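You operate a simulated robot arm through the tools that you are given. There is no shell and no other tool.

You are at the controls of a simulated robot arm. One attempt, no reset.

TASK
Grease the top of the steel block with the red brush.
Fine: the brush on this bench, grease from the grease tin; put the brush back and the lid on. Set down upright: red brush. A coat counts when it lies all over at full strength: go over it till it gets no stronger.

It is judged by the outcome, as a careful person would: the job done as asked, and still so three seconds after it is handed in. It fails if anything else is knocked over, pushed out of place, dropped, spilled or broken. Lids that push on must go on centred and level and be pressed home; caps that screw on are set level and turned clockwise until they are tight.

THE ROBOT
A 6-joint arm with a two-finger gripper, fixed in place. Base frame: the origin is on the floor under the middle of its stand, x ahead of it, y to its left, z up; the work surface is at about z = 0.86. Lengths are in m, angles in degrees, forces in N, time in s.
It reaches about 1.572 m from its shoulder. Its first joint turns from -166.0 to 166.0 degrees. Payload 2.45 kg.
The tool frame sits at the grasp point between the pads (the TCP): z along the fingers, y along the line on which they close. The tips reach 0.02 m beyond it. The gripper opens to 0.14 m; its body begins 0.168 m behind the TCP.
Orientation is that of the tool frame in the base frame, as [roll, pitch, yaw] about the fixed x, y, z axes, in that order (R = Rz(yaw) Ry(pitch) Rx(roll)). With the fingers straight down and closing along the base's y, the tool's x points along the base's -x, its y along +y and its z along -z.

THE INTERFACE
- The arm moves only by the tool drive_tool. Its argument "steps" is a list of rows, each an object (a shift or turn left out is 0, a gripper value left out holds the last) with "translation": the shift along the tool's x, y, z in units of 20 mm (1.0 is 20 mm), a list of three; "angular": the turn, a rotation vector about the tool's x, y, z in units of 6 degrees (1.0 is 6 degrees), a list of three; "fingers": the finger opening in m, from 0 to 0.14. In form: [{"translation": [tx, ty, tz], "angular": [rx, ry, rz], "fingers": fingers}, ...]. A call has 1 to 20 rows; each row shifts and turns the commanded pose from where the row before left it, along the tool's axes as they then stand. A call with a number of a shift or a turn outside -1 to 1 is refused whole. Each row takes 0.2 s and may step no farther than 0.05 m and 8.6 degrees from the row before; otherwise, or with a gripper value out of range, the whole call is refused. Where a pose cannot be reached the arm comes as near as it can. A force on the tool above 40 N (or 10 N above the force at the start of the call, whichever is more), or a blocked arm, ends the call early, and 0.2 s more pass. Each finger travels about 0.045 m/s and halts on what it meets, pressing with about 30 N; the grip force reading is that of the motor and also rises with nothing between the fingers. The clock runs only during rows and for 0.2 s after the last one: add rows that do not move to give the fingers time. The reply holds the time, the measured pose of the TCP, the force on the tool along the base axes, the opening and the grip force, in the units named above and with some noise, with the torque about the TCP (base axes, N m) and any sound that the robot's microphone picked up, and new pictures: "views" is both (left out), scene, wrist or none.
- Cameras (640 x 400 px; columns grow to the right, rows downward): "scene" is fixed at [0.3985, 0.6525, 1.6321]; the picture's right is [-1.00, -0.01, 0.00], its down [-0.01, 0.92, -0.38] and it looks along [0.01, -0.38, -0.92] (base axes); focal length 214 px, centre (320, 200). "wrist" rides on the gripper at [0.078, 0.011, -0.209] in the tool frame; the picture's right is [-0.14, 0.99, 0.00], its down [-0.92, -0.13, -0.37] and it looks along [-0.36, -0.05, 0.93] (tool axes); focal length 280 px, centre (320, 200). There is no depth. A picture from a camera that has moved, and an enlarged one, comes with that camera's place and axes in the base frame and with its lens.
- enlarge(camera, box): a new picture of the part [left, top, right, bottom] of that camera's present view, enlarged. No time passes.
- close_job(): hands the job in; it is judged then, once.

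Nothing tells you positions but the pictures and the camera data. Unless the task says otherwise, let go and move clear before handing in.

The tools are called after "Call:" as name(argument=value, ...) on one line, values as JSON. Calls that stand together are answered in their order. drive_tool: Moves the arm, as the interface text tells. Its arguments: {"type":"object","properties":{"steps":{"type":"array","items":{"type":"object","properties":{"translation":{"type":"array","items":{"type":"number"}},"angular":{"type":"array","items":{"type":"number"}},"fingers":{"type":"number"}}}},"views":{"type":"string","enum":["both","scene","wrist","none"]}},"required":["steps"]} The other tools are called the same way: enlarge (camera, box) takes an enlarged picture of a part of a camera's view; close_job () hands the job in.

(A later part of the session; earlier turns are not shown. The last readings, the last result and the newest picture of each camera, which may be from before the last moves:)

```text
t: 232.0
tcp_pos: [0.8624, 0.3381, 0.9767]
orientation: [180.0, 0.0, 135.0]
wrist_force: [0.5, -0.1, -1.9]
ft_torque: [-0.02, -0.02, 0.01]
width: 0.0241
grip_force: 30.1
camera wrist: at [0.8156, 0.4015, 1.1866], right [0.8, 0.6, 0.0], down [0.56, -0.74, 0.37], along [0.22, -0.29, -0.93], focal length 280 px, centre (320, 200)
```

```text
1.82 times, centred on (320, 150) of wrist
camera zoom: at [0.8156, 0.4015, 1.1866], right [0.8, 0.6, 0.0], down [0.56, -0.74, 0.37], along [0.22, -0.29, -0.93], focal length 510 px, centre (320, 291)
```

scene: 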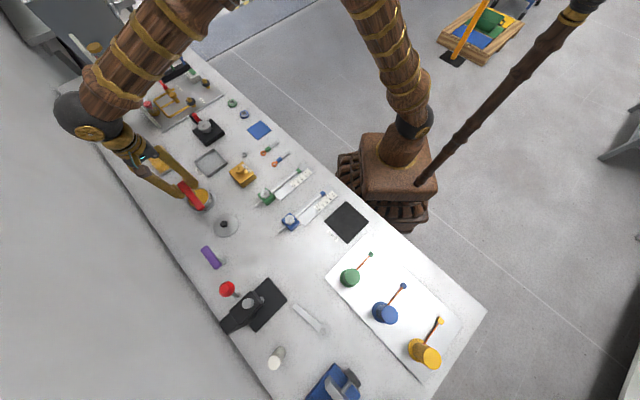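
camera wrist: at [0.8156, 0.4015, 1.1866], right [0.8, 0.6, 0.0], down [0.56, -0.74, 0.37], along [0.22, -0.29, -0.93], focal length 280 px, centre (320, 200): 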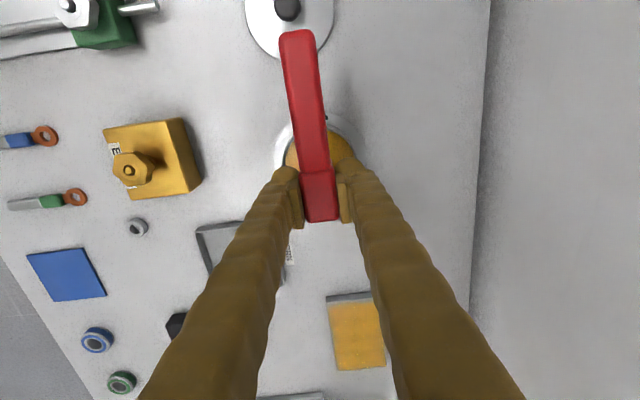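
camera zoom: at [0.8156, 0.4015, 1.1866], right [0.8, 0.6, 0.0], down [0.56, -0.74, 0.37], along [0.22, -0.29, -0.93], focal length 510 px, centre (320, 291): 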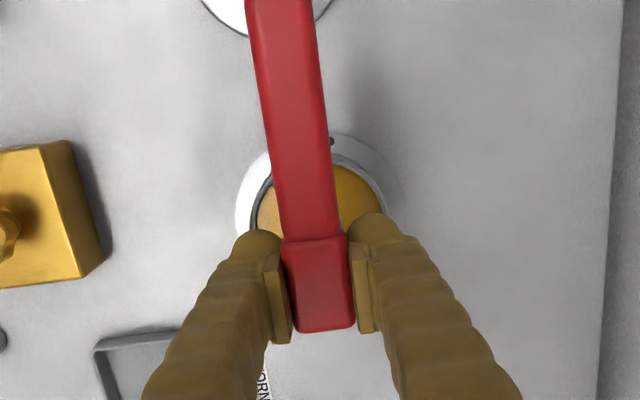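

Call:
drive_tool(steps=[{"translation": [0, 0, 0.9]}, {"translation": [0, 0, 0.9]}, {"translation": [0, 0, 0.85]}, {}], views="wrist")

Call:
enlarge(camera="scene", box=[160, 165, 230, 220])

Call:
drive_tool(steps=[{"translation": [0, 0, 0.05]}, {"translation": [0, 0, 0.05]}, {}], views="none")

Call:
drive_tool(steps=[{"translation": [0, 0, 0.05]}, {}], views="none")

```text
t: 233.0
tcp_pos: [0.8643, 0.338, 0.9239]
orientation: [180.0, 0.0, 134.9]
wrist_force: [-0.5, -0.3, -0.3]
ft_torque: [-0.02, 0.03, -0.03]
width: 0.024
grip_force: 30.3
camera wrist: at [0.8162, 0.4017, 1.1331], right [0.8, 0.6, 0.0], down [0.56, -0.74, 0.37], along [0.22, -0.29, -0.93], focal length 280 px, centre (320, 200)
```

wrist: 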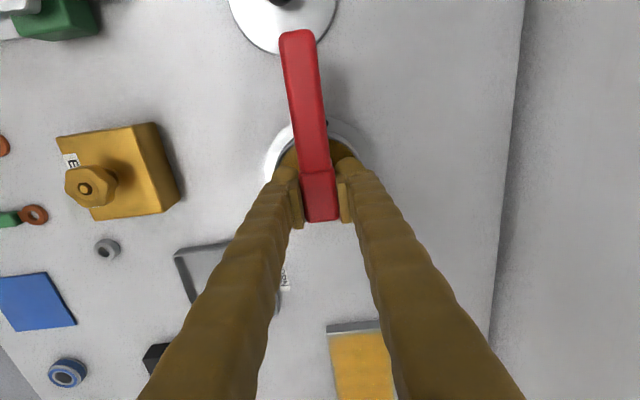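

```text
7.27 times, centred on (195, 192) of scene
camera zoom: at [0.3985, 0.6525, 1.6321], right [-1.0, -0.01, 0.0], down [-0.01, 0.92, -0.38], along [0.01, -0.38, -0.92], focal length 1560 px, centre (1229, 254)
```

zoom: 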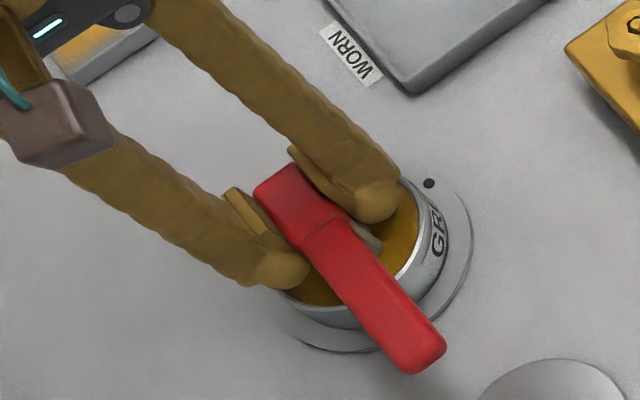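

```text
t: 233.8
tcp_pos: [0.8633, 0.3387, 0.9215]
orientation: [180.0, 0.0, 135.1]
wrist_force: [-0.8, -0.3, -1.3]
ft_torque: [-0.02, -0.02, 0.0]
width: 0.0242
grip_force: 29.9
```

```text
t: 234.4
tcp_pos: [0.8646, 0.3384, 0.9208]
orientation: [180.0, 0.0, 135.1]
wrist_force: [-0.5, -0.6, -1.1]
ft_torque: [0.01, -0.02, -0.01]
width: 0.0239
grip_force: 30.2
```

Call:
drive_tool(steps=[{"translation": [0, 0, 0.05]}, {}], views="none")

Call:
drive_tool(steps=[{"translation": [0, 0, 0.05]}, {}], views="none")

Call:
drive_tool(steps=[{"translation": [0, 0, 0.05]}, {}], views="none")

```text
t: 235.0
tcp_pos: [0.8638, 0.3393, 0.9206]
orientation: [-180.0, 0.0, 135.2]
wrist_force: [0.8, 0.2, -1.8]
ft_torque: [0.0, -0.01, -0.02]
width: 0.0241
grip_force: 29.9
```

```text
t: 235.6
tcp_pos: [0.8631, 0.3377, 0.9193]
orientation: [179.9, -0.1, 135.1]
wrist_force: [-0.1, -0.9, -1.0]
ft_torque: [0.02, -0.03, 0.0]
width: 0.0237
grip_force: 29.9
```

```text
t: 236.2
tcp_pos: [0.8644, 0.338, 0.9191]
orientation: [-180.0, 0.0, 135.2]
wrist_force: [-3.8, -2.4, 11.5]
ft_torque: [-0.01, 0.18, 0.01]
width: 0.0241
grip_force: 29.4
```

Loaded (13 N, no pivot at all). Now to the near-right corner of the block to work the edges.

Call:
drive_tool(steps=[{}, {"translation": [0, 0, -1]}, {"translation": [0, 0, -1]}, {"translation": [0, 0, -1]}, {"translation": [-0.959, 0.245, 0]}, {"translation": [-0.959, 0.245, 0]}, {"translation": [-0.959, 0.245, 0]}, {"translation": [-0.959, 0.245, 0]}, {"translation": [-0.959, 0.245, 0]}, {"translation": [-0.959, 0.245, 0]}, {"translation": [-0.959, 0.245, 0]}, {"translation": [-0.959, 0.245, 0]}, {"translation": [-0.959, 0.245, 0]}, {"translation": [-0.959, 0.245, 0]}, {"translation": [-0.959, 0.245, 0]}, {}], views="none")

Call:
drive_tool(steps=[{"translation": [0, 0, 0.9]}, {"translation": [0, 0, 0.9]}, {"translation": [0, 0, 0.9]}, {"translation": [0, 0, 0.6]}, {}], views="wrist")

Call:
enlarge(camera="wrist", box=[220, 100, 420, 320])

Call:
drive_tool(steps=[{"translation": [0, 0, 0.1]}, {"translation": [0, 0, 0.05]}, {}], views="none")

```text
t: 239.6
tcp_pos: [1.0497, 0.2292, 0.9785]
orientation: [179.9, 0.0, 135.1]
wrist_force: [-1.1, 0.5, -1.6]
ft_torque: [-0.04, 0.0, 0.0]
width: 0.0242
grip_force: 30.3
```

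```text
t: 240.8
tcp_pos: [1.0504, 0.228, 0.911]
orientation: [180.0, -0.1, 135.1]
wrist_force: [0.0, 1.0, -1.3]
ft_torque: [0.0, 0.0, 0.02]
width: 0.024
grip_force: 29.5
camera wrist: at [1.0026, 0.2902, 1.1212], right [0.8, 0.6, 0.0], down [0.56, -0.74, 0.37], along [0.22, -0.29, -0.93], focal length 280 px, centre (320, 200)
```

wrist: 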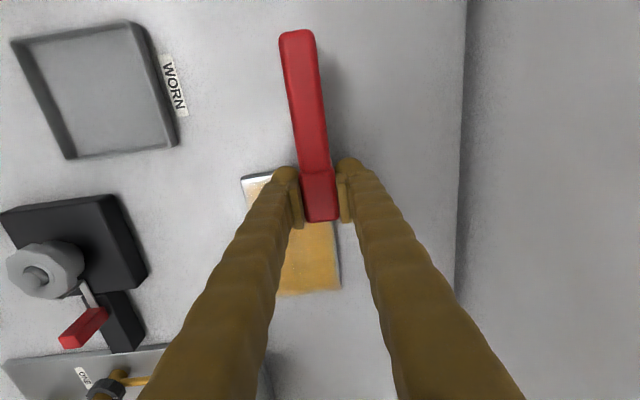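

```text
1.82 times, centred on (320, 210) of wrist
camera zoom: at [1.0026, 0.2902, 1.1212], right [0.8, 0.6, 0.0], down [0.56, -0.74, 0.37], along [0.22, -0.29, -0.93], focal length 510 px, centre (320, 182)
```

zoom: 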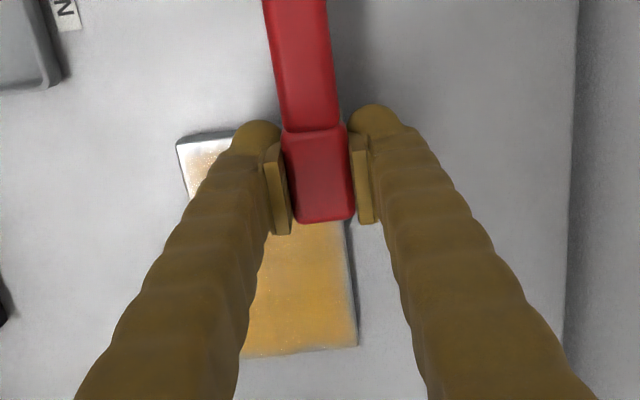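

```text
t: 241.6
tcp_pos: [1.0501, 0.2272, 0.9096]
orientation: [179.9, 0.1, 135.1]
wrist_force: [0.4, -0.4, -1.3]
ft_torque: [-0.02, -0.02, 0.02]
width: 0.024
grip_force: 29.9
```

Call:
drive_tool(steps=[{"translation": [0, 0, 0.05]}, {}], views="none")

Call:
drive_tool(steps=[{"translation": [0, 0, 0.05]}, {}], views="none")

Call:
drive_tool(steps=[{"translation": [0, 0, 0.025]}, {}], views="none")

```text
t: 242.2
tcp_pos: [1.0516, 0.2269, 0.9086]
orientation: [180.0, -0.1, 135.2]
wrist_force: [-0.3, -0.6, -1.6]
ft_torque: [0.04, 0.02, -0.03]
width: 0.024
grip_force: 30.6
```

```text
t: 242.8
tcp_pos: [1.0526, 0.2279, 0.9072]
orientation: [-180.0, -0.1, 135.2]
wrist_force: [-5.1, -1.0, 15.9]
ft_torque: [-0.05, 0.18, -0.02]
width: 0.0239
grip_force: 30.8
```

```text
t: 243.4
tcp_pos: [1.0528, 0.2278, 0.907]
orientation: [179.8, 0.0, 135.1]
wrist_force: [0.3, 7.8, 23.3]
ft_torque: [0.18, 0.03, 0.0]
width: 0.024
grip_force: 30.2
```

Solid contact now. I ease off a bit and sweep along the near edge.

Call:
drive_tool(steps=[{"translation": [0, 0, -0.025]}, {"translation": [0, -0.5, 0]}, {"translation": [0, -0.5, 0]}, {"translation": [0, -0.5, 0]}, {}], views="none")

Call:
drive_tool(steps=[{"translation": [0, -0.5, 0]}, {"translation": [0, -0.5, 0]}, {"translation": [0, -0.5, 0]}, {"translation": [0, -0.5, 0]}, {}], views="wrist")

Call:
enlarge(camera="wrist", box=[220, 100, 420, 320])

Call:
enlarge(camera="scene", box=[130, 135, 190, 180])

```text
t: 244.6
tcp_pos: [1.0292, 0.2063, 0.9069]
orientation: [-180.0, 0.1, 135.1]
wrist_force: [4.5, 7.4, 16.6]
ft_torque: [0.05, -0.07, -0.03]
width: 0.024
grip_force: 30.1
```

```text
t: 245.8
tcp_pos: [1.0021, 0.1796, 0.9068]
orientation: [179.9, 0.0, 135.1]
wrist_force: [7.6, 4.8, 28.2]
ft_torque: [0.05, -0.16, 0.03]
width: 0.0243
grip_force: 29.7
camera wrist: at [0.9539, 0.243, 1.1164], right [0.8, 0.6, 0.0], down [0.56, -0.74, 0.37], along [0.22, -0.29, -0.93], focal length 280 px, centre (320, 200)
```

wrist: 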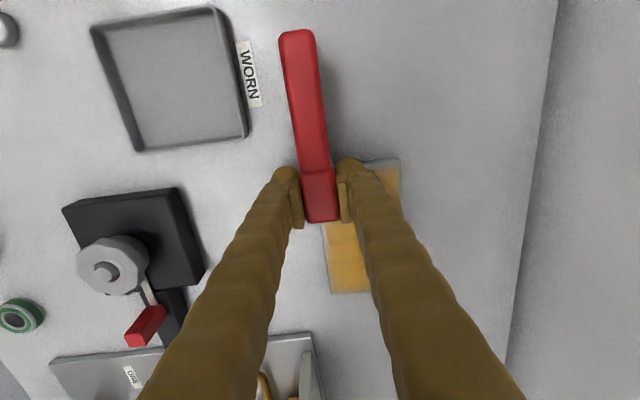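

```text
1.82 times, centred on (320, 210) of wrist
camera zoom: at [0.9539, 0.243, 1.1164], right [0.8, 0.6, 0.0], down [0.56, -0.74, 0.37], along [0.22, -0.29, -0.93], focal length 510 px, centre (320, 182)
```

zoom: 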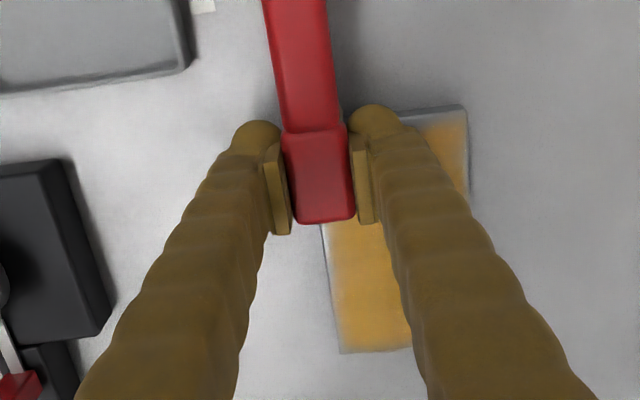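

```text
8.89 times, centred on (160, 158) of scene
camera zoom: at [0.3985, 0.6525, 1.6321], right [-1.0, -0.01, 0.0], down [-0.01, 0.92, -0.38], along [0.01, -0.38, -0.92], focal length 1906 px, centre (1742, 578)
```

zoom: 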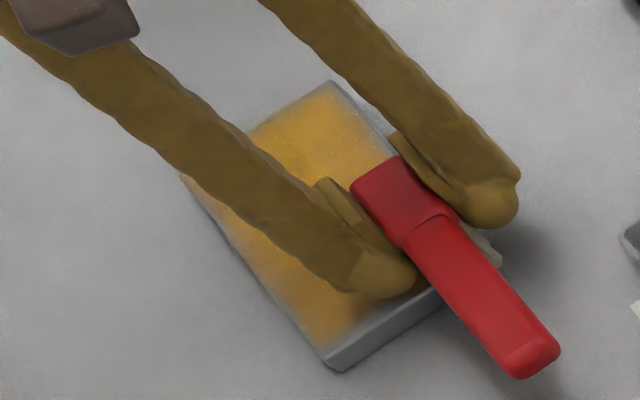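

Call:
enlarge(camera="wrist", box=[350, 145, 420, 215])

Call:
enlarge(camera="scene", box=[150, 155, 185, 180])

```text
5.71 times, centred on (385, 180) of wrist
camera zoom: at [0.9539, 0.243, 1.1164], right [0.8, 0.6, 0.0], down [0.56, -0.74, 0.37], along [0.22, -0.29, -0.93], focal length 1602 px, centre (-51, 314)
```

zoom: 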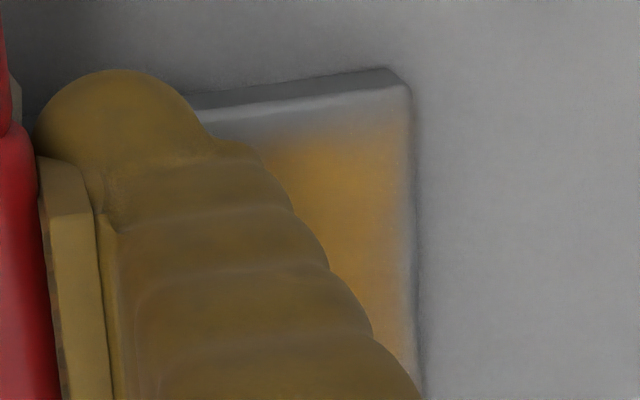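

```text
16.00 times, centred on (168, 168) of scene
camera zoom: at [0.3985, 0.6525, 1.6321], right [-1.0, -0.01, 0.0], down [-0.01, 0.92, -0.38], along [0.01, -0.38, -0.92], focal length 3432 px, centre (2760, 720)
```

zoom: 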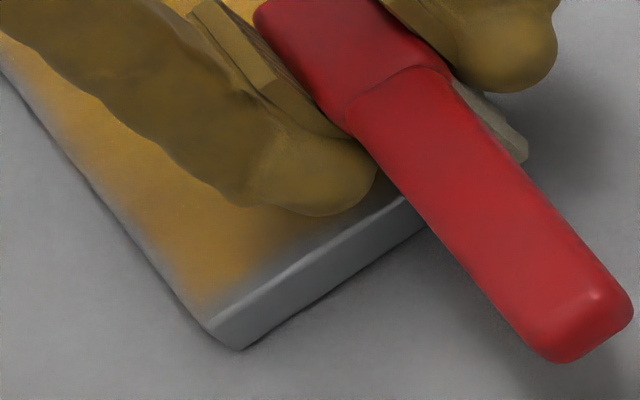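

Coat fades in the last few mm at the edges. With this firm grip I can run the head's centre right along each edge; first the near edge again, shifted 10 mm outwards.

Call:
drive_tool(steps=[{"translation": [0.25, -0.1, -0.03]}, {"translation": [0.25, -0.1, 0]}, {"translation": [0, 0.5, 0]}, {"translation": [0, 0.5, 0]}, {"translation": [0, 0.5, 0]}, {"translation": [0, 0.5, 0]}, {}], views="none")

Call:
drive_tool(steps=[{"translation": [0, 0.5, 0]}, {"translation": [0, 0.5, 0]}, {"translation": [0, 0.5, 0]}, {"translation": [0, 0.4, 0]}, {}], views="wrist")

Call:
enlarge(camera="wrist", box=[230, 150, 370, 310])

```text
t: 247.4
tcp_pos: [1.0209, 0.2099, 0.9062]
orientation: [179.9, 0.0, 135.2]
wrist_force: [-0.4, -0.6, -1.3]
ft_torque: [0.0, -0.02, 0.02]
width: 0.0241
grip_force: 29.9
```

```text
t: 248.6
tcp_pos: [1.0467, 0.237, 0.9057]
orientation: [-179.9, 0.0, 135.0]
wrist_force: [0.2, -0.2, -0.9]
ft_torque: [0.01, 0.01, 0.01]
width: 0.0241
grip_force: 30.4
camera wrist: at [1.0, 0.2999, 1.116], right [0.8, 0.6, 0.0], down [0.56, -0.74, 0.37], along [0.22, -0.29, -0.93], focal length 280 px, centre (320, 200)
```

wrist: 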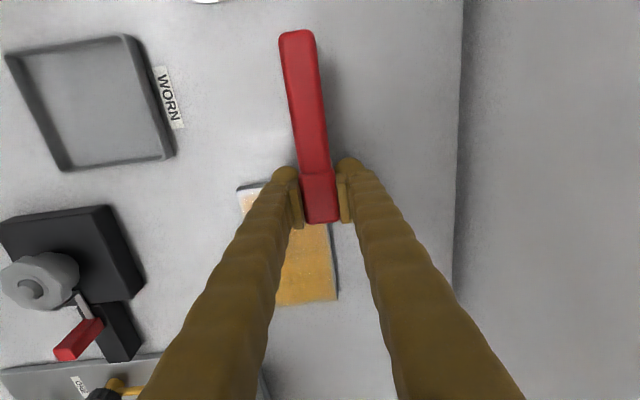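

```text
2.50 times, centred on (300, 230) of wrist
camera zoom: at [1.0, 0.2999, 1.116], right [0.8, 0.6, 0.0], down [0.56, -0.74, 0.37], along [0.22, -0.29, -0.93], focal length 701 px, centre (370, 125)
```

zoom: 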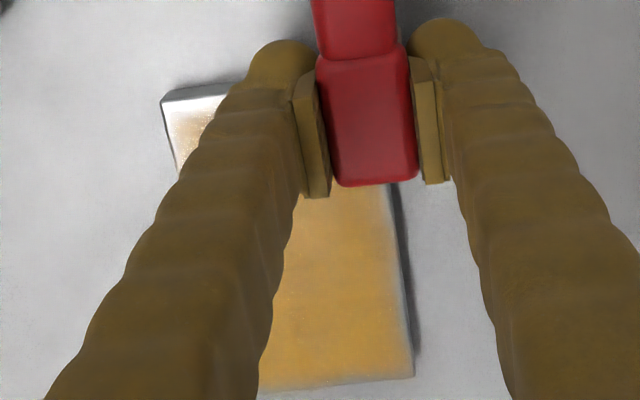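

Call:
drive_tool(steps=[{"translation": [0, 0, 0.03]}, {}], views="none")

Call:
drive_tool(steps=[{"translation": [0, 0, 0.03]}, {}], views="none")

Call:
drive_tool(steps=[{"translation": [0, 0, 0.03]}, {}], views="none")

```text
t: 249.2
tcp_pos: [1.0489, 0.2367, 0.907]
orientation: [-180.0, 0.0, 135.0]
wrist_force: [0.2, 0.6, -2.3]
ft_torque: [-0.02, -0.03, 0.0]
width: 0.024
grip_force: 29.9
```

```text
t: 249.8
tcp_pos: [1.047, 0.2375, 0.9059]
orientation: [179.9, 0.0, 135.1]
wrist_force: [0.8, 0.0, -1.1]
ft_torque: [-0.02, 0.01, -0.01]
width: 0.024
grip_force: 29.8
```

```text
t: 250.4
tcp_pos: [1.0472, 0.2378, 0.9059]
orientation: [179.9, 0.0, 135.1]
wrist_force: [0.9, -0.6, -1.3]
ft_torque: [-0.03, -0.06, 0.01]
width: 0.0241
grip_force: 30.0
```

Call:
drive_tool(steps=[{"translation": [0, 0, 0.03]}, {}], views="none")

Call:
drive_tool(steps=[{"translation": [0, 0, 0.03]}, {}], views="none")

Call:
drive_tool(steps=[{"translation": [0, 0, 0.03]}, {}], views="none")

```text
t: 251.0
tcp_pos: [1.0483, 0.2387, 0.9065]
orientation: [-180.0, -0.1, 135.1]
wrist_force: [0.0, -0.4, 2.0]
ft_torque: [-0.07, 0.04, -0.01]
width: 0.024
grip_force: 29.9
```

```text
t: 251.6
tcp_pos: [1.0474, 0.2389, 0.9064]
orientation: [179.8, 0.0, 135.1]
wrist_force: [0.4, 3.2, 10.6]
ft_torque: [0.08, 0.03, -0.02]
width: 0.0241
grip_force: 30.2
```

```text
t: 252.2
tcp_pos: [1.0477, 0.2386, 0.9053]
orientation: [180.0, -0.1, 135.1]
wrist_force: [-1.7, 4.7, 18.4]
ft_torque: [0.12, 0.14, -0.05]
width: 0.0237
grip_force: 29.8
```

Call:
drive_tool(steps=[{"translation": [0, 0, -0.015]}, {"translation": [0, -0.5, 0]}, {"translation": [0, -0.5, 0]}, {"translation": [0, -0.5, 0]}, {}], views="none")

Call:
drive_tool(steps=[{"translation": [0, -0.5, 0]}, {"translation": [0, -0.5, 0]}, {}], views="none")

Call:
drive_tool(steps=[{"translation": [0, -0.5, -0.01]}, {"translation": [0, -0.5, -0.01]}, {"translation": [0, -0.3, 0]}, {}], views="wrist")

Call:
enlarge(camera="wrist", box=[280, 130, 420, 290])

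```text
t: 253.4
tcp_pos: [1.0274, 0.2156, 0.9058]
orientation: [179.9, 0.2, 135.0]
wrist_force: [9.6, 6.7, 26.5]
ft_torque: [0.11, -0.08, 0.01]
width: 0.0241
grip_force: 30.1
```

```text
t: 254.2
tcp_pos: [1.0138, 0.2014, 0.9061]
orientation: [180.0, -0.1, 135.1]
wrist_force: [3.5, 9.5, 26.7]
ft_torque: [0.16, -0.01, -0.04]
width: 0.024
grip_force: 29.7
```

```text
t: 255.2
tcp_pos: [0.993, 0.183, 0.9041]
orientation: [-180.0, 0.0, 135.1]
wrist_force: [5.5, 4.8, 24.3]
ft_torque: [0.15, -0.18, 0.01]
width: 0.024
grip_force: 29.8
camera wrist: at [0.9451, 0.2457, 1.1142], right [0.8, 0.6, 0.0], down [0.56, -0.74, 0.37], along [0.22, -0.29, -0.93], focal length 280 px, centre (320, 200)
```

wrist: 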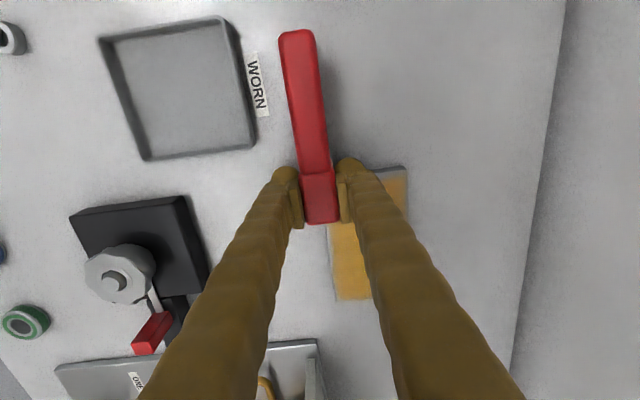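

```text
2.50 times, centred on (350, 210) of wrist
camera zoom: at [0.9451, 0.2457, 1.1142], right [0.8, 0.6, 0.0], down [0.56, -0.74, 0.37], along [0.22, -0.29, -0.93], focal length 701 px, centre (245, 175)
```

zoom: 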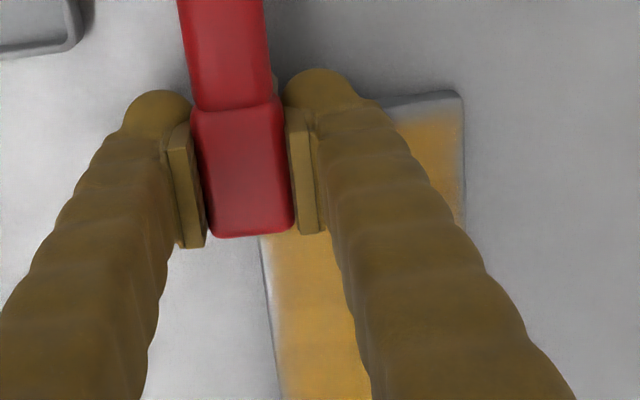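

Call:
enlarge(camera="wrist", box=[360, 150, 430, 220])

Call:
enlarge(camera="scene", box=[145, 145, 185, 180])

```text
5.71 times, centred on (395, 185) of wrist
camera zoom: at [0.9451, 0.2457, 1.1142], right [0.8, 0.6, 0.0], down [0.56, -0.74, 0.37], along [0.22, -0.29, -0.93], focal length 1602 px, centre (-109, 286)
```

zoom: 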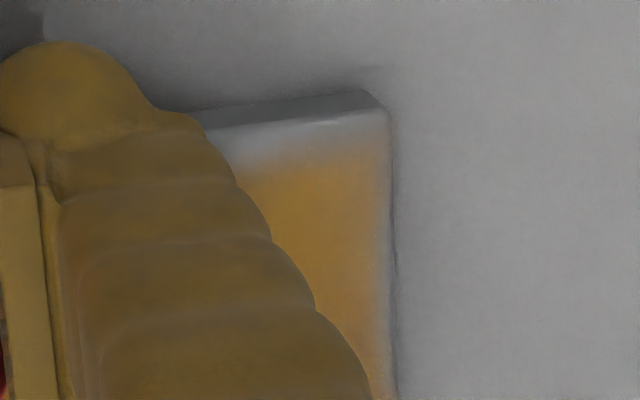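

```text
11.43 times, centred on (165, 162) of scene
camera zoom: at [0.3985, 0.6525, 1.6321], right [-1.0, -0.01, 0.0], down [-0.01, 0.92, -0.38], along [0.01, -0.38, -0.92], focal length 2451 px, centre (2091, 629)
```

zoom: 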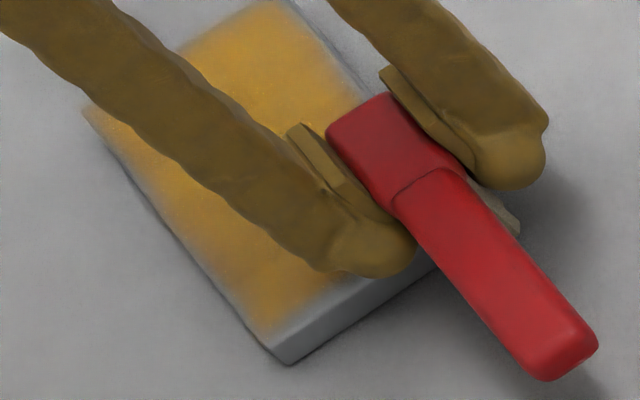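

Call:
drive_tool(steps=[{"translation": [-0.4, 0.1, -0.03]}, {"translation": [-0.35, 0.1, 0]}, {"translation": [0, 0.5, 0]}, {"translation": [0, 0.5, 0]}, {"translation": [0, 0.5, 0]}, {}], views="none")

Call:
drive_tool(steps=[{"translation": [0, 0.5, 0]}, {"translation": [0, 0.5, 0]}, {"translation": [0, 0.5, 0]}, {"translation": [0, 0.3, 0]}, {}], views="none")

```text
t: 256.6
tcp_pos: [1.0277, 0.1979, 0.9063]
orientation: [-180.0, 0.1, 135.1]
wrist_force: [0.1, -0.7, -1.9]
ft_torque: [0.01, -0.04, 0.02]
width: 0.0238
grip_force: 29.6
```

```text
t: 257.8
tcp_pos: [1.0531, 0.2228, 0.9047]
orientation: [180.0, 0.0, 135.0]
wrist_force: [0.0, 0.0, -1.0]
ft_torque: [-0.02, 0.01, -0.03]
width: 0.0238
grip_force: 30.3
```

Call:
drive_tool(steps=[{"translation": [0, 0, 0.04]}, {}], views="none")

Call:
drive_tool(steps=[{"translation": [0, 0, 0.04]}, {}], views="none")

Call:
drive_tool(steps=[{"translation": [0, 0, 0.03]}, {}], views="none")

```text
t: 258.4
tcp_pos: [1.0535, 0.2227, 0.9043]
orientation: [179.9, -0.1, 135.1]
wrist_force: [-1.3, -1.0, 3.1]
ft_torque: [-0.01, 0.05, 0.01]
width: 0.024
grip_force: 29.7
```

```text
t: 259.0
tcp_pos: [1.0539, 0.2233, 0.9051]
orientation: [-179.9, -0.1, 135.1]
wrist_force: [-3.0, -3.4, 14.3]
ft_torque: [0.05, 0.23, 0.04]
width: 0.0238
grip_force: 30.1
```

```text
t: 259.6
tcp_pos: [1.0537, 0.223, 0.9033]
orientation: [179.9, -0.1, 135.0]
wrist_force: [-2.9, 2.8, 22.7]
ft_torque: [0.33, 0.39, -0.04]
width: 0.024
grip_force: 29.8
```

Call:
drive_tool(steps=[{"translation": [0, 0, -0.01]}, {"translation": [0, -0.5, 0]}, {"translation": [0, -0.5, 0]}, {"translation": [0, -0.5, 0]}, {"translation": [0, 0.5, 0]}, {"translation": [0, 0.5, 0]}, {"translation": [0, 0.5, 0]}, {"translation": [0, -0.5, 0]}, {"translation": [0, -0.5, 0]}, {"translation": [0, -0.5, 0]}, {}], views="none")

Call:
drive_tool(steps=[{"translation": [0, -0.5, 0]}, {"translation": [0, -0.5, 0]}, {"translation": [0, -0.5, 0]}, {}], views="wrist")

Call:
enlarge(camera="wrist", box=[330, 120, 420, 210])

Call:
enlarge(camera="scene", box=[145, 145, 185, 180])

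```text
t: 262.0
tcp_pos: [1.0305, 0.2027, 0.9023]
orientation: [-179.9, 0.0, 135.1]
wrist_force: [1.0, -0.8, -1.1]
ft_torque: [-0.04, 0.01, -0.01]
width: 0.024
grip_force: 30.2
```

```text
t: 263.0
tcp_pos: [1.0113, 0.1814, 0.903]
orientation: [179.9, 0.1, 135.1]
wrist_force: [0.5, 1.2, -0.9]
ft_torque: [0.02, -0.03, -0.01]
width: 0.0237
grip_force: 30.2
camera wrist: at [0.9632, 0.2448, 1.113], right [0.8, 0.6, 0.0], down [0.56, -0.74, 0.37], along [0.22, -0.29, -0.93], focal length 280 px, centre (320, 200)
```

wrist: 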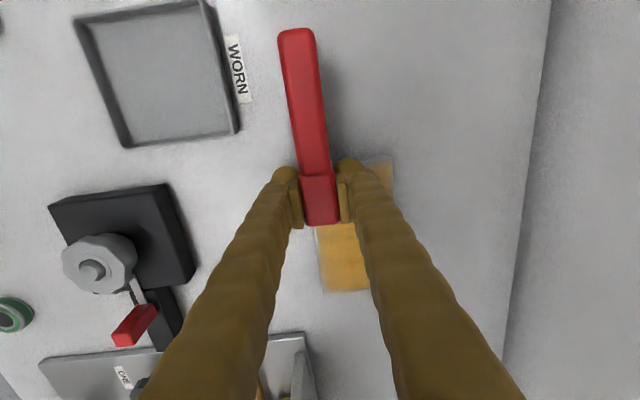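

```text
4.44 times, centred on (375, 165) of wrist
camera zoom: at [0.9632, 0.2448, 1.113], right [0.8, 0.6, 0.0], down [0.56, -0.74, 0.37], along [0.22, -0.29, -0.93], focal length 1246 px, centre (76, 356)
```

zoom: 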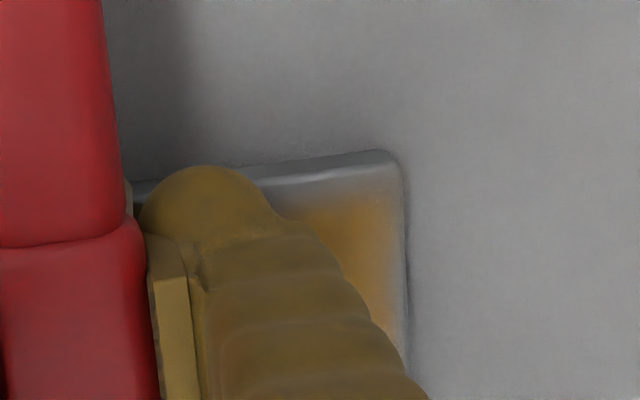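

```text
11.43 times, centred on (165, 162) of scene
camera zoom: at [0.3985, 0.6525, 1.6321], right [-1.0, -0.01, 0.0], down [-0.01, 0.92, -0.38], along [0.01, -0.38, -0.92], focal length 2451 px, centre (2091, 629)
```

zoom: 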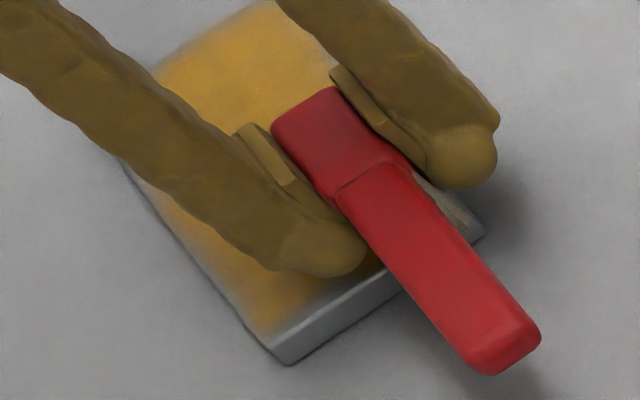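

Call:
drive_tool(steps=[{"translation": [0, 0, 0.03]}, {}], views="none")

Call:
drive_tool(steps=[{"translation": [0, 0, 0.03]}, {}], views="none")

Call:
drive_tool(steps=[{"translation": [0, 0, 0.03]}, {}], views="none")

```text
t: 263.6
tcp_pos: [1.011, 0.1819, 0.9029]
orientation: [-180.0, 0.0, 135.2]
wrist_force: [-0.1, -0.9, -0.6]
ft_torque: [-0.02, -0.01, 0.0]
width: 0.0239
grip_force: 29.5
```

```text
t: 264.2
tcp_pos: [1.0119, 0.1807, 0.9027]
orientation: [-179.9, 0.0, 135.1]
wrist_force: [0.2, -0.5, -1.7]
ft_torque: [0.01, 0.03, 0.02]
width: 0.024
grip_force: 29.9
```

```text
t: 264.8
tcp_pos: [1.0127, 0.1816, 0.902]
orientation: [-180.0, 0.0, 135.1]
wrist_force: [0.6, 0.4, -1.2]
ft_torque: [-0.03, -0.02, 0.01]
width: 0.0236
grip_force: 29.8
```

Call:
drive_tool(steps=[{"translation": [0, 0, 0.03]}, {}], views="none")

Call:
drive_tool(steps=[{"translation": [0, 0, 0.03]}, {}], views="none")

Call:
drive_tool(steps=[{"translation": [0, 0, 0.03]}, {}], views="wrist")

Call:
enlarge(camera="wrist", box=[220, 40, 420, 260])

```text
t: 265.4
tcp_pos: [1.0117, 0.1813, 0.9026]
orientation: [179.9, 0.0, 135.1]
wrist_force: [-0.2, -3.3, 6.3]
ft_torque: [-0.05, 0.06, 0.05]
width: 0.0238
grip_force: 29.7
```

```text
t: 266.0
tcp_pos: [1.013, 0.1815, 0.9016]
orientation: [180.0, 0.0, 135.0]
wrist_force: [5.1, 0.5, 18.0]
ft_torque: [0.07, -0.01, -0.01]
width: 0.0237
grip_force: 30.4
```

```text
t: 266.6
tcp_pos: [1.011, 0.1812, 0.9009]
orientation: [179.9, -0.1, 135.1]
wrist_force: [8.1, 7.9, 27.9]
ft_torque: [0.1, 0.0, -0.06]
width: 0.0238
grip_force: 30.1
camera wrist: at [0.9634, 0.2437, 1.1112], right [0.8, 0.6, 0.0], down [0.56, -0.74, 0.37], along [0.22, -0.29, -0.93], focal length 280 px, centre (320, 200)
```

wrist: 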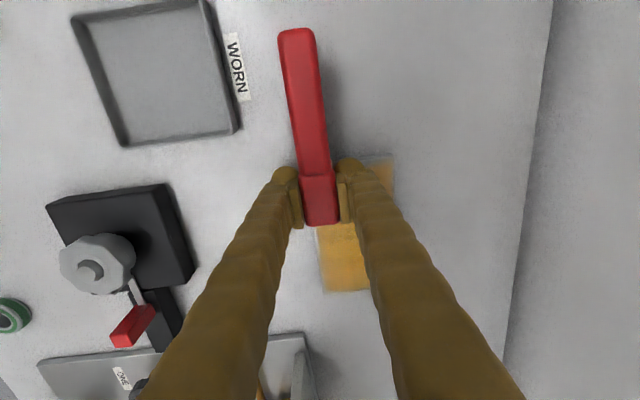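

```text
1.82 times, centred on (320, 150) of wrist
camera zoom: at [0.9634, 0.2437, 1.1112], right [0.8, 0.6, 0.0], down [0.56, -0.74, 0.37], along [0.22, -0.29, -0.93], focal length 510 px, centre (320, 291)
```

zoom: 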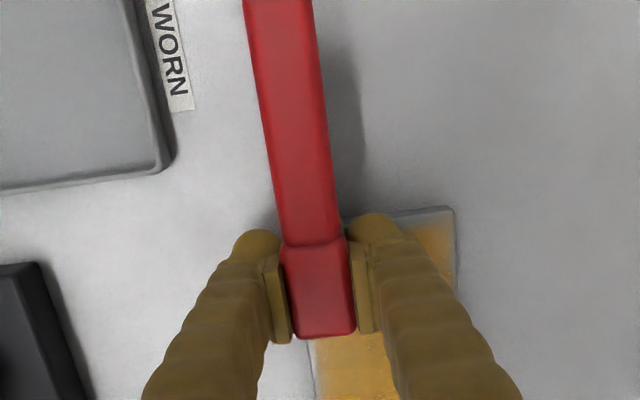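

Call:
drive_tool(steps=[{"translation": [0, 0, -0.05]}, {"translation": [0, -0.3, 0]}, {"translation": [0, 0.5, 0]}, {"translation": [0, 0.5, 0]}, {}], views="none")

Call:
drive_tool(steps=[{"translation": [0, 0.5, 0]}, {"translation": [0, 0.5, 0]}, {"translation": [0, 0.5, 0]}, {}], views="none")

Call:
drive_tool(steps=[{"translation": [0, 0.5, 0]}, {"translation": [0, 0.5, 0]}, {}], views="none")

```text
t: 267.8
tcp_pos: [1.0209, 0.1904, 0.9022]
orientation: [180.0, 0.1, 135.0]
wrist_force: [-7.6, -6.5, 20.4]
ft_torque: [-0.05, 0.1, 0.03]
width: 0.0242
grip_force: 30.1
```

```text
t: 268.8
tcp_pos: [1.0436, 0.212, 0.9009]
orientation: [180.0, -0.1, 135.1]
wrist_force: [-6.5, -5.4, 20.8]
ft_torque: [-0.02, -0.01, 0.01]
width: 0.0241
grip_force: 30.1
```

```text
t: 269.6
tcp_pos: [1.0578, 0.2264, 0.9005]
orientation: [179.9, -0.1, 135.2]
wrist_force: [-1.8, -1.1, 1.5]
ft_torque: [-0.08, -0.07, -0.02]
width: 0.0239
grip_force: 29.7
```

Call:
enlarge(camera="wrist", box=[230, 150, 370, 310])

Call:
enlarge(camera="scene", box=[145, 140, 190, 178])

```text
2.50 times, centred on (300, 230) of wrist
camera zoom: at [1.0099, 0.2888, 1.11], right [0.8, 0.6, 0.0], down [0.56, -0.74, 0.37], along [0.22, -0.29, -0.93], focal length 701 px, centre (370, 125)
```

zoom: 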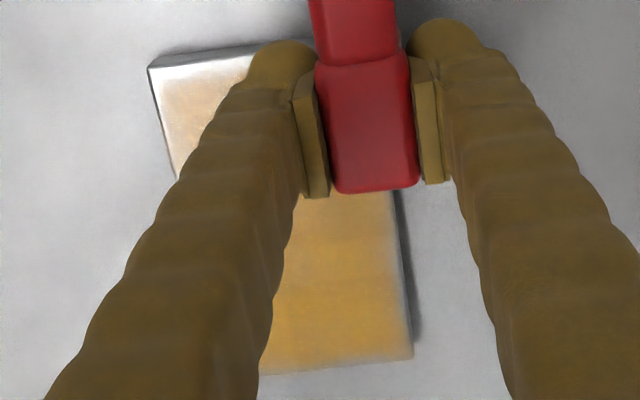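

```text
10.53 times, centred on (168, 159) of scene
camera zoom: at [0.3985, 0.6525, 1.6321], right [-1.0, -0.01, 0.0], down [-0.01, 0.92, -0.38], along [0.01, -0.38, -0.92], focal length 2258 px, centre (1925, 632)
```

zoom: 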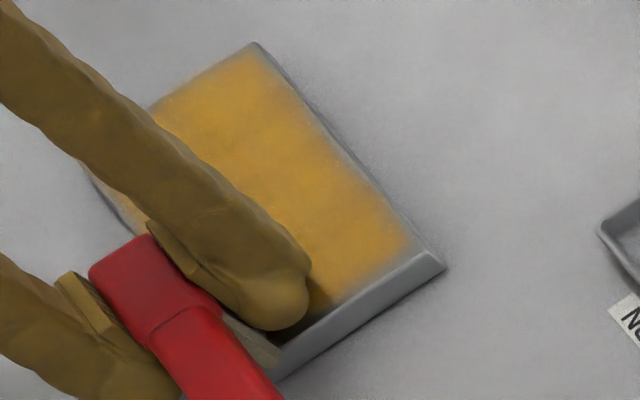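

Call:
drive_tool(steps=[{"translation": [0, 0, -1]}, {"translation": [0, 0, -1]}, {"translation": [0.5, -0.4, -1]}, {"translation": [0.9, -0.4, -0.5]}, {"translation": [0.9, -0.4, 0]}, {"translation": [0.9, -0.4, 0]}, {"translation": [0.9, 0, 0]}, {"translation": [0.9, 0, 0]}, {}], views="wrist")

Call:
enlarge(camera="wrist", box=[260, 215, 380, 335])

Call:
enlarge(camera="scene", box=[140, 135, 190, 180])

```text
t: 271.6
tcp_pos: [0.9627, 0.2754, 0.9703]
orientation: [-180.0, 0.0, 135.0]
wrist_force: [-0.6, 0.6, -1.4]
ft_torque: [0.01, 0.02, 0.0]
width: 0.0241
grip_force: 30.0
camera wrist: at [0.9148, 0.3375, 1.1798], right [0.8, 0.6, 0.0], down [0.56, -0.74, 0.37], along [0.22, -0.29, -0.93], focal length 280 px, centre (320, 200)
```

wrist: 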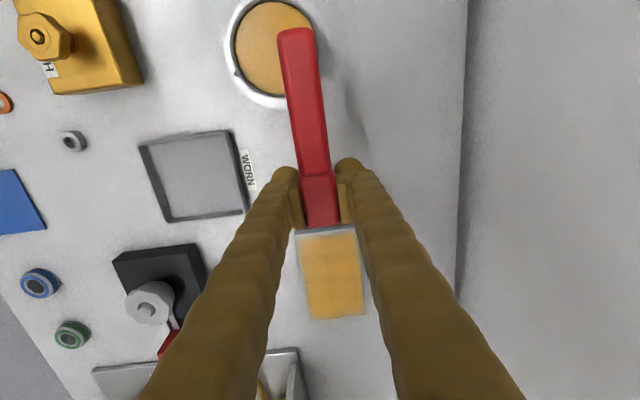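

```text
3.33 times, centred on (320, 275) of wrist
camera zoom: at [0.9148, 0.3375, 1.1798], right [0.8, 0.6, 0.0], down [0.56, -0.74, 0.37], along [0.22, -0.29, -0.93], focal length 935 px, centre (320, -50)
```

zoom: 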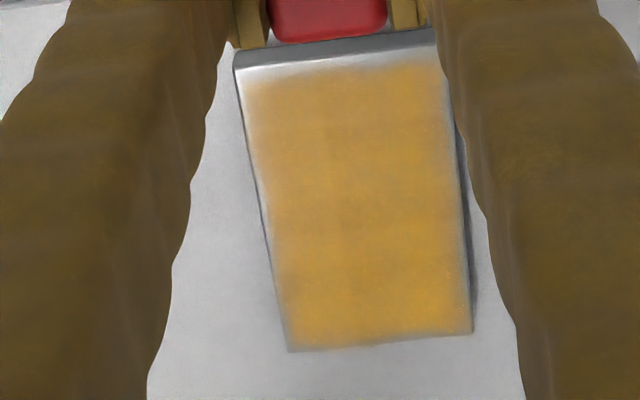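

```text
8.89 times, centred on (165, 158) of scene
camera zoom: at [0.3985, 0.6525, 1.6321], right [-1.0, -0.01, 0.0], down [-0.01, 0.92, -0.38], along [0.01, -0.38, -0.92], focal length 1906 px, centre (1698, 578)
```

zoom: 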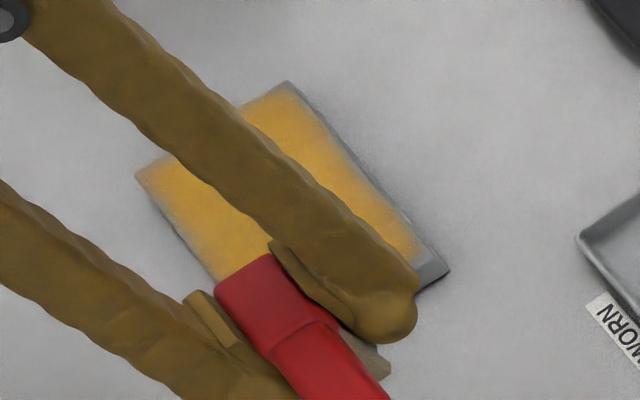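

The clear view shows far and right edges done, with ~6 mm left at the near edge and ~4 mm at the left edge. The brush has slid up in my grip a few mm, so I set it on the block once more to re-grip it at proper height before reloading.

Call:
drive_tool(steps=[{"translation": [-0.9, 0, 0]}, {"translation": [-0.9, 0, 0]}, {"translation": [-0.9, 0, 0]}, {"translation": [-0.9, 0, 0]}, {"translation": [-0.9, -0.1, 0]}, {"translation": [-0.9, -0.1, 0]}, {"translation": [-0.9, 0, 0]}, {"translation": [-0.9, 0, 0]}, {"translation": [-0.3, 0, 0]}, {"translation": [0, 0, 0.9]}, {"translation": [0, 0, 0.9]}, {"translation": [0, 0, 0.9]}, {"translation": [0, 0, 0.5]}, {}], views="none")

Call:
drive_tool(steps=[{"translation": [0, 0, 0.1]}, {}], views="none")

Call:
drive_tool(steps=[{"translation": [0, 0, 0.05]}, {}], views="none")

Call:
drive_tool(steps=[{"translation": [0, 0, 0.05]}, {}], views="none")

```text
t: 274.6
tcp_pos: [1.0678, 0.1654, 0.9052]
orientation: [179.9, -0.1, 135.1]
wrist_force: [0.1, -0.1, -1.6]
ft_torque: [-0.01, -0.02, -0.02]
width: 0.0239
grip_force: 30.3
```

```text
t: 275.2
tcp_pos: [1.0665, 0.1671, 0.9045]
orientation: [-179.9, 0.1, 135.1]
wrist_force: [-0.3, 0.3, -1.2]
ft_torque: [0.0, -0.02, 0.0]
width: 0.0238
grip_force: 29.8
```

```text
t: 275.8
tcp_pos: [1.0661, 0.1658, 0.9033]
orientation: [180.0, 0.0, 135.1]
wrist_force: [-0.5, 0.1, -0.9]
ft_torque: [0.02, -0.05, 0.01]
width: 0.0239
grip_force: 30.1
```

```text
t: 276.4
tcp_pos: [1.0673, 0.166, 0.9024]
orientation: [-179.9, 0.0, 135.1]
wrist_force: [0.2, 0.0, -1.1]
ft_torque: [-0.02, 0.0, 0.0]
width: 0.0236
grip_force: 30.1
```

Call:
drive_tool(steps=[{"translation": [0, 0, 0.05]}, {}], views="none")

Call:
drive_tool(steps=[{"translation": [0, 0, 0.05]}, {}], views="none")

Call:
drive_tool(steps=[{"translation": [0, 0, 0.05]}, {}], views="none")

```text
t: 277.0
tcp_pos: [1.065, 0.1635, 0.9017]
orientation: [-180.0, 0.0, 135.1]
wrist_force: [0.2, 0.3, -0.9]
ft_torque: [0.01, -0.02, -0.01]
width: 0.0239
grip_force: 29.6
```

```text
t: 277.6
tcp_pos: [1.0656, 0.1649, 0.9006]
orientation: [-180.0, 0.1, 135.1]
wrist_force: [0.0, -0.5, 0.2]
ft_torque: [-0.05, 0.02, 0.01]
width: 0.0238
grip_force: 29.9
```

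```text
t: 278.2
tcp_pos: [1.0663, 0.1654, 0.8997]
orientation: [179.9, 0.0, 135.0]
wrist_force: [-2.7, -4.5, 15.8]
ft_torque: [0.01, 0.12, 0.02]
width: 0.0242
grip_force: 30.4
```

Call:
drive_tool(steps=[{"translation": [0, 0, -0.04]}, {}, {"fingers": 0.04}, {}, {}, {"translation": [0, 0, -0.43]}, {}])

Call:
enlarge(camera="wrist", box=[220, 40, 420, 260])

Call:
enlarge(camera="scene", box=[130, 135, 190, 180])

```text
t: 279.8
tcp_pos: [1.0667, 0.1653, 0.9094]
orientation: [180.0, 0.0, 135.1]
wrist_force: [0.1, 0.0, -0.7]
ft_torque: [0.01, -0.01, -0.01]
width: 0.0401
grip_force: 0.1
camera wrist: at [1.0184, 0.2282, 1.1188], right [0.8, 0.6, 0.0], down [0.56, -0.74, 0.37], along [0.22, -0.29, -0.93], focal length 280 px, centre (320, 200)
```

scene: 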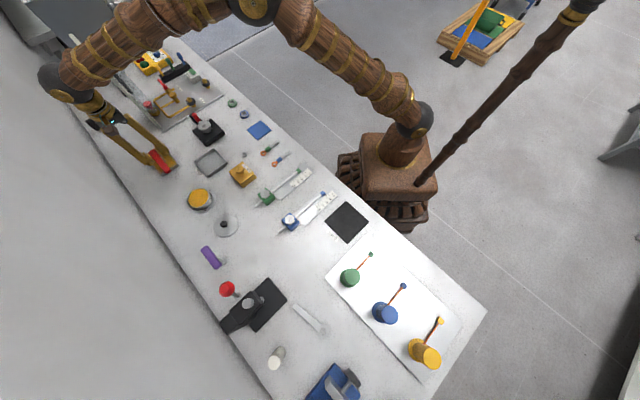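
wrist: 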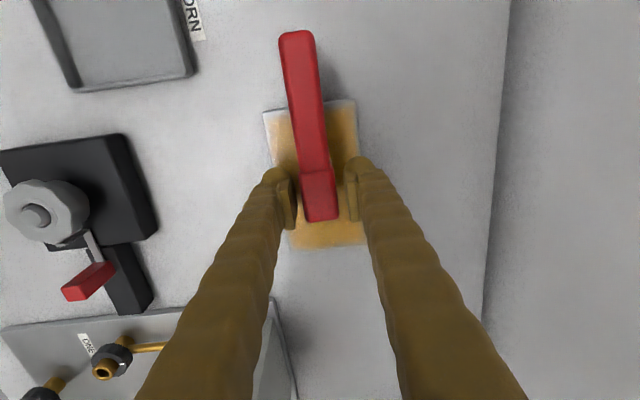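

```text
1.82 times, centred on (320, 150) of wrist
camera zoom: at [1.0184, 0.2282, 1.1188], right [0.8, 0.6, 0.0], down [0.56, -0.74, 0.37], along [0.22, -0.29, -0.93], focal length 510 px, centre (320, 291)
```

zoom: 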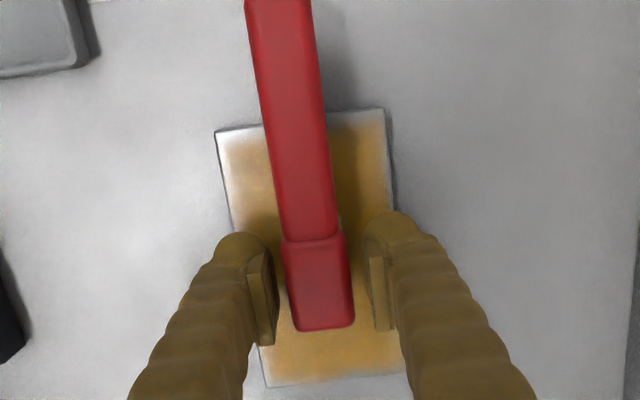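

```text
8.89 times, centred on (160, 158) of scene
camera zoom: at [0.3985, 0.6525, 1.6321], right [-1.0, -0.01, 0.0], down [-0.01, 0.92, -0.38], along [0.01, -0.38, -0.92], focal length 1906 px, centre (1742, 578)
```

zoom: 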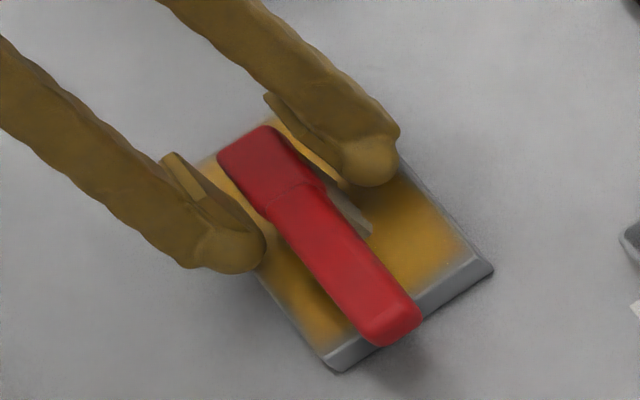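

Call:
drive_tool(steps=[{"fingers": 0.0}, {}, {}, {}, {"translation": [0, 0, -0.5]}, {"translation": [0, 0, -1]}, {"translation": [0, 0, -1]}, {"translation": [0, 0, -0.8]}, {"translation": [0.95, -0.058, 0]}, {"translation": [0.95, -0.058, 0]}, {"translation": [0.95, -0.058, 0]}, {"translation": [0.95, -0.058, 0]}, {"translation": [0.95, -0.058, 0]}, {"translation": [0.95, -0.058, 0]}, {"translation": [0.95, -0.058, 0]}, {}], views="none")

Call:
drive_tool(steps=[{"translation": [0.95, -0.058, 0]}, {"translation": [0.95, -0.058, 0]}, {"translation": [0.95, -0.058, 0]}, {"translation": [0.95, -0.058, 0]}, {"translation": [0.95, -0.058, 0]}, {"translation": [0.95, -0.058, 0]}, {"translation": [0.95, -0.058, 0]}, {"translation": [0, 0, 0.8]}, {"translation": [0, 0, 0.8]}, {"translation": [0, 0, 0.8]}, {}], views="both")

Call:
enlarge(camera="scene", box=[160, 165, 230, 220])

```text
t: 283.2
tcp_pos: [0.9655, 0.2556, 0.9753]
orientation: [-180.0, -0.1, 135.1]
wrist_force: [0.1, -0.4, -0.7]
ft_torque: [0.01, -0.01, 0.02]
width: 0.0243
grip_force: 30.2
```

```text
t: 285.6
tcp_pos: [0.8654, 0.3413, 0.9288]
orientation: [-180.0, 0.1, 135.1]
wrist_force: [0.9, 0.5, -0.7]
ft_torque: [-0.02, -0.03, 0.01]
width: 0.0242
grip_force: 29.7
camera wrist: at [0.8175, 0.4035, 1.1375], right [0.8, 0.6, 0.0], down [0.56, -0.74, 0.37], along [0.22, -0.29, -0.93], focal length 280 px, centre (320, 200)
```

scene: 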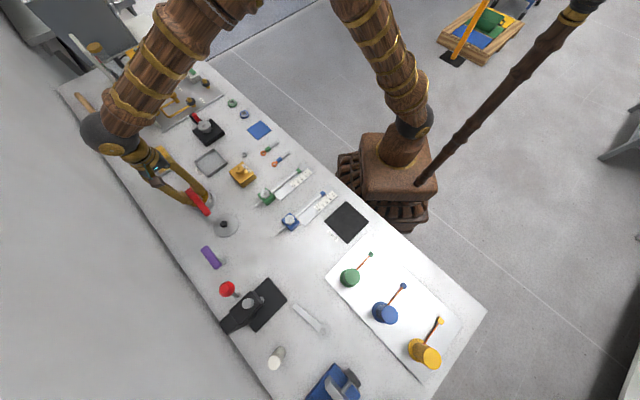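
wrist: 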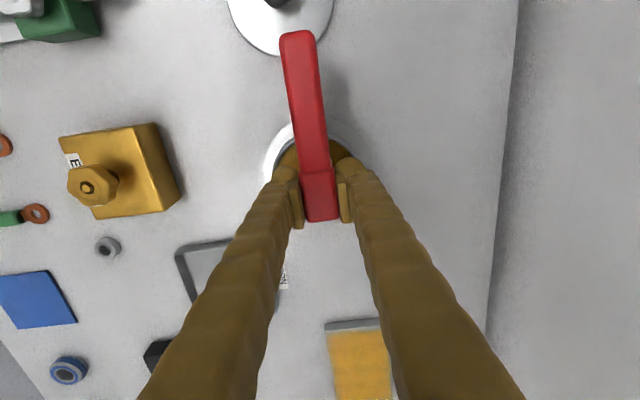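

```text
7.27 times, centred on (195, 192) of scene
camera zoom: at [0.3985, 0.6525, 1.6321], right [-1.0, -0.01, 0.0], down [-0.01, 0.92, -0.38], along [0.01, -0.38, -0.92], focal length 1560 px, centre (1229, 254)
```

zoom: 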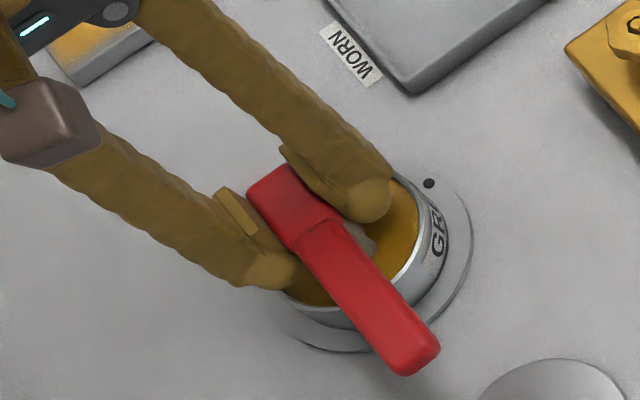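

Call:
drive_tool(steps=[{"translation": [0, 0, 0.15]}, {"translation": [0, 0, 0.1]}, {}], views="none")

Call:
drive_tool(steps=[{"translation": [0, 0, 0.05]}, {}], views="none")

Call:
drive_tool(steps=[{"translation": [0, 0, 0.04]}, {}], views="none")

Call:
drive_tool(steps=[{"translation": [0, 0, 0.03]}, {}], views="none")

```text
t: 286.4
tcp_pos: [0.8667, 0.3405, 0.9231]
orientation: [179.9, 0.0, 135.2]
wrist_force: [0.1, -0.4, -1.4]
ft_torque: [-0.04, 0.0, -0.02]
width: 0.0244
grip_force: 29.9
```

```text
t: 287.0
tcp_pos: [0.8662, 0.3405, 0.9204]
orientation: [-179.9, 0.1, 135.0]
wrist_force: [0.3, -0.4, -1.0]
ft_torque: [-0.01, 0.05, -0.01]
width: 0.0245
grip_force: 28.9
```

```text
t: 287.6
tcp_pos: [0.867, 0.3414, 0.9201]
orientation: [-179.9, 0.0, 135.1]
wrist_force: [1.0, -2.2, 3.5]
ft_torque: [0.03, -0.01, 0.02]
width: 0.0242
grip_force: 29.9
```

```text
t: 288.2
tcp_pos: [0.8658, 0.3396, 0.9197]
orientation: [-180.0, 0.0, 135.1]
wrist_force: [-7.1, 1.3, 21.0]
ft_torque: [0.11, 0.29, -0.02]
width: 0.0244
grip_force: 29.5
```

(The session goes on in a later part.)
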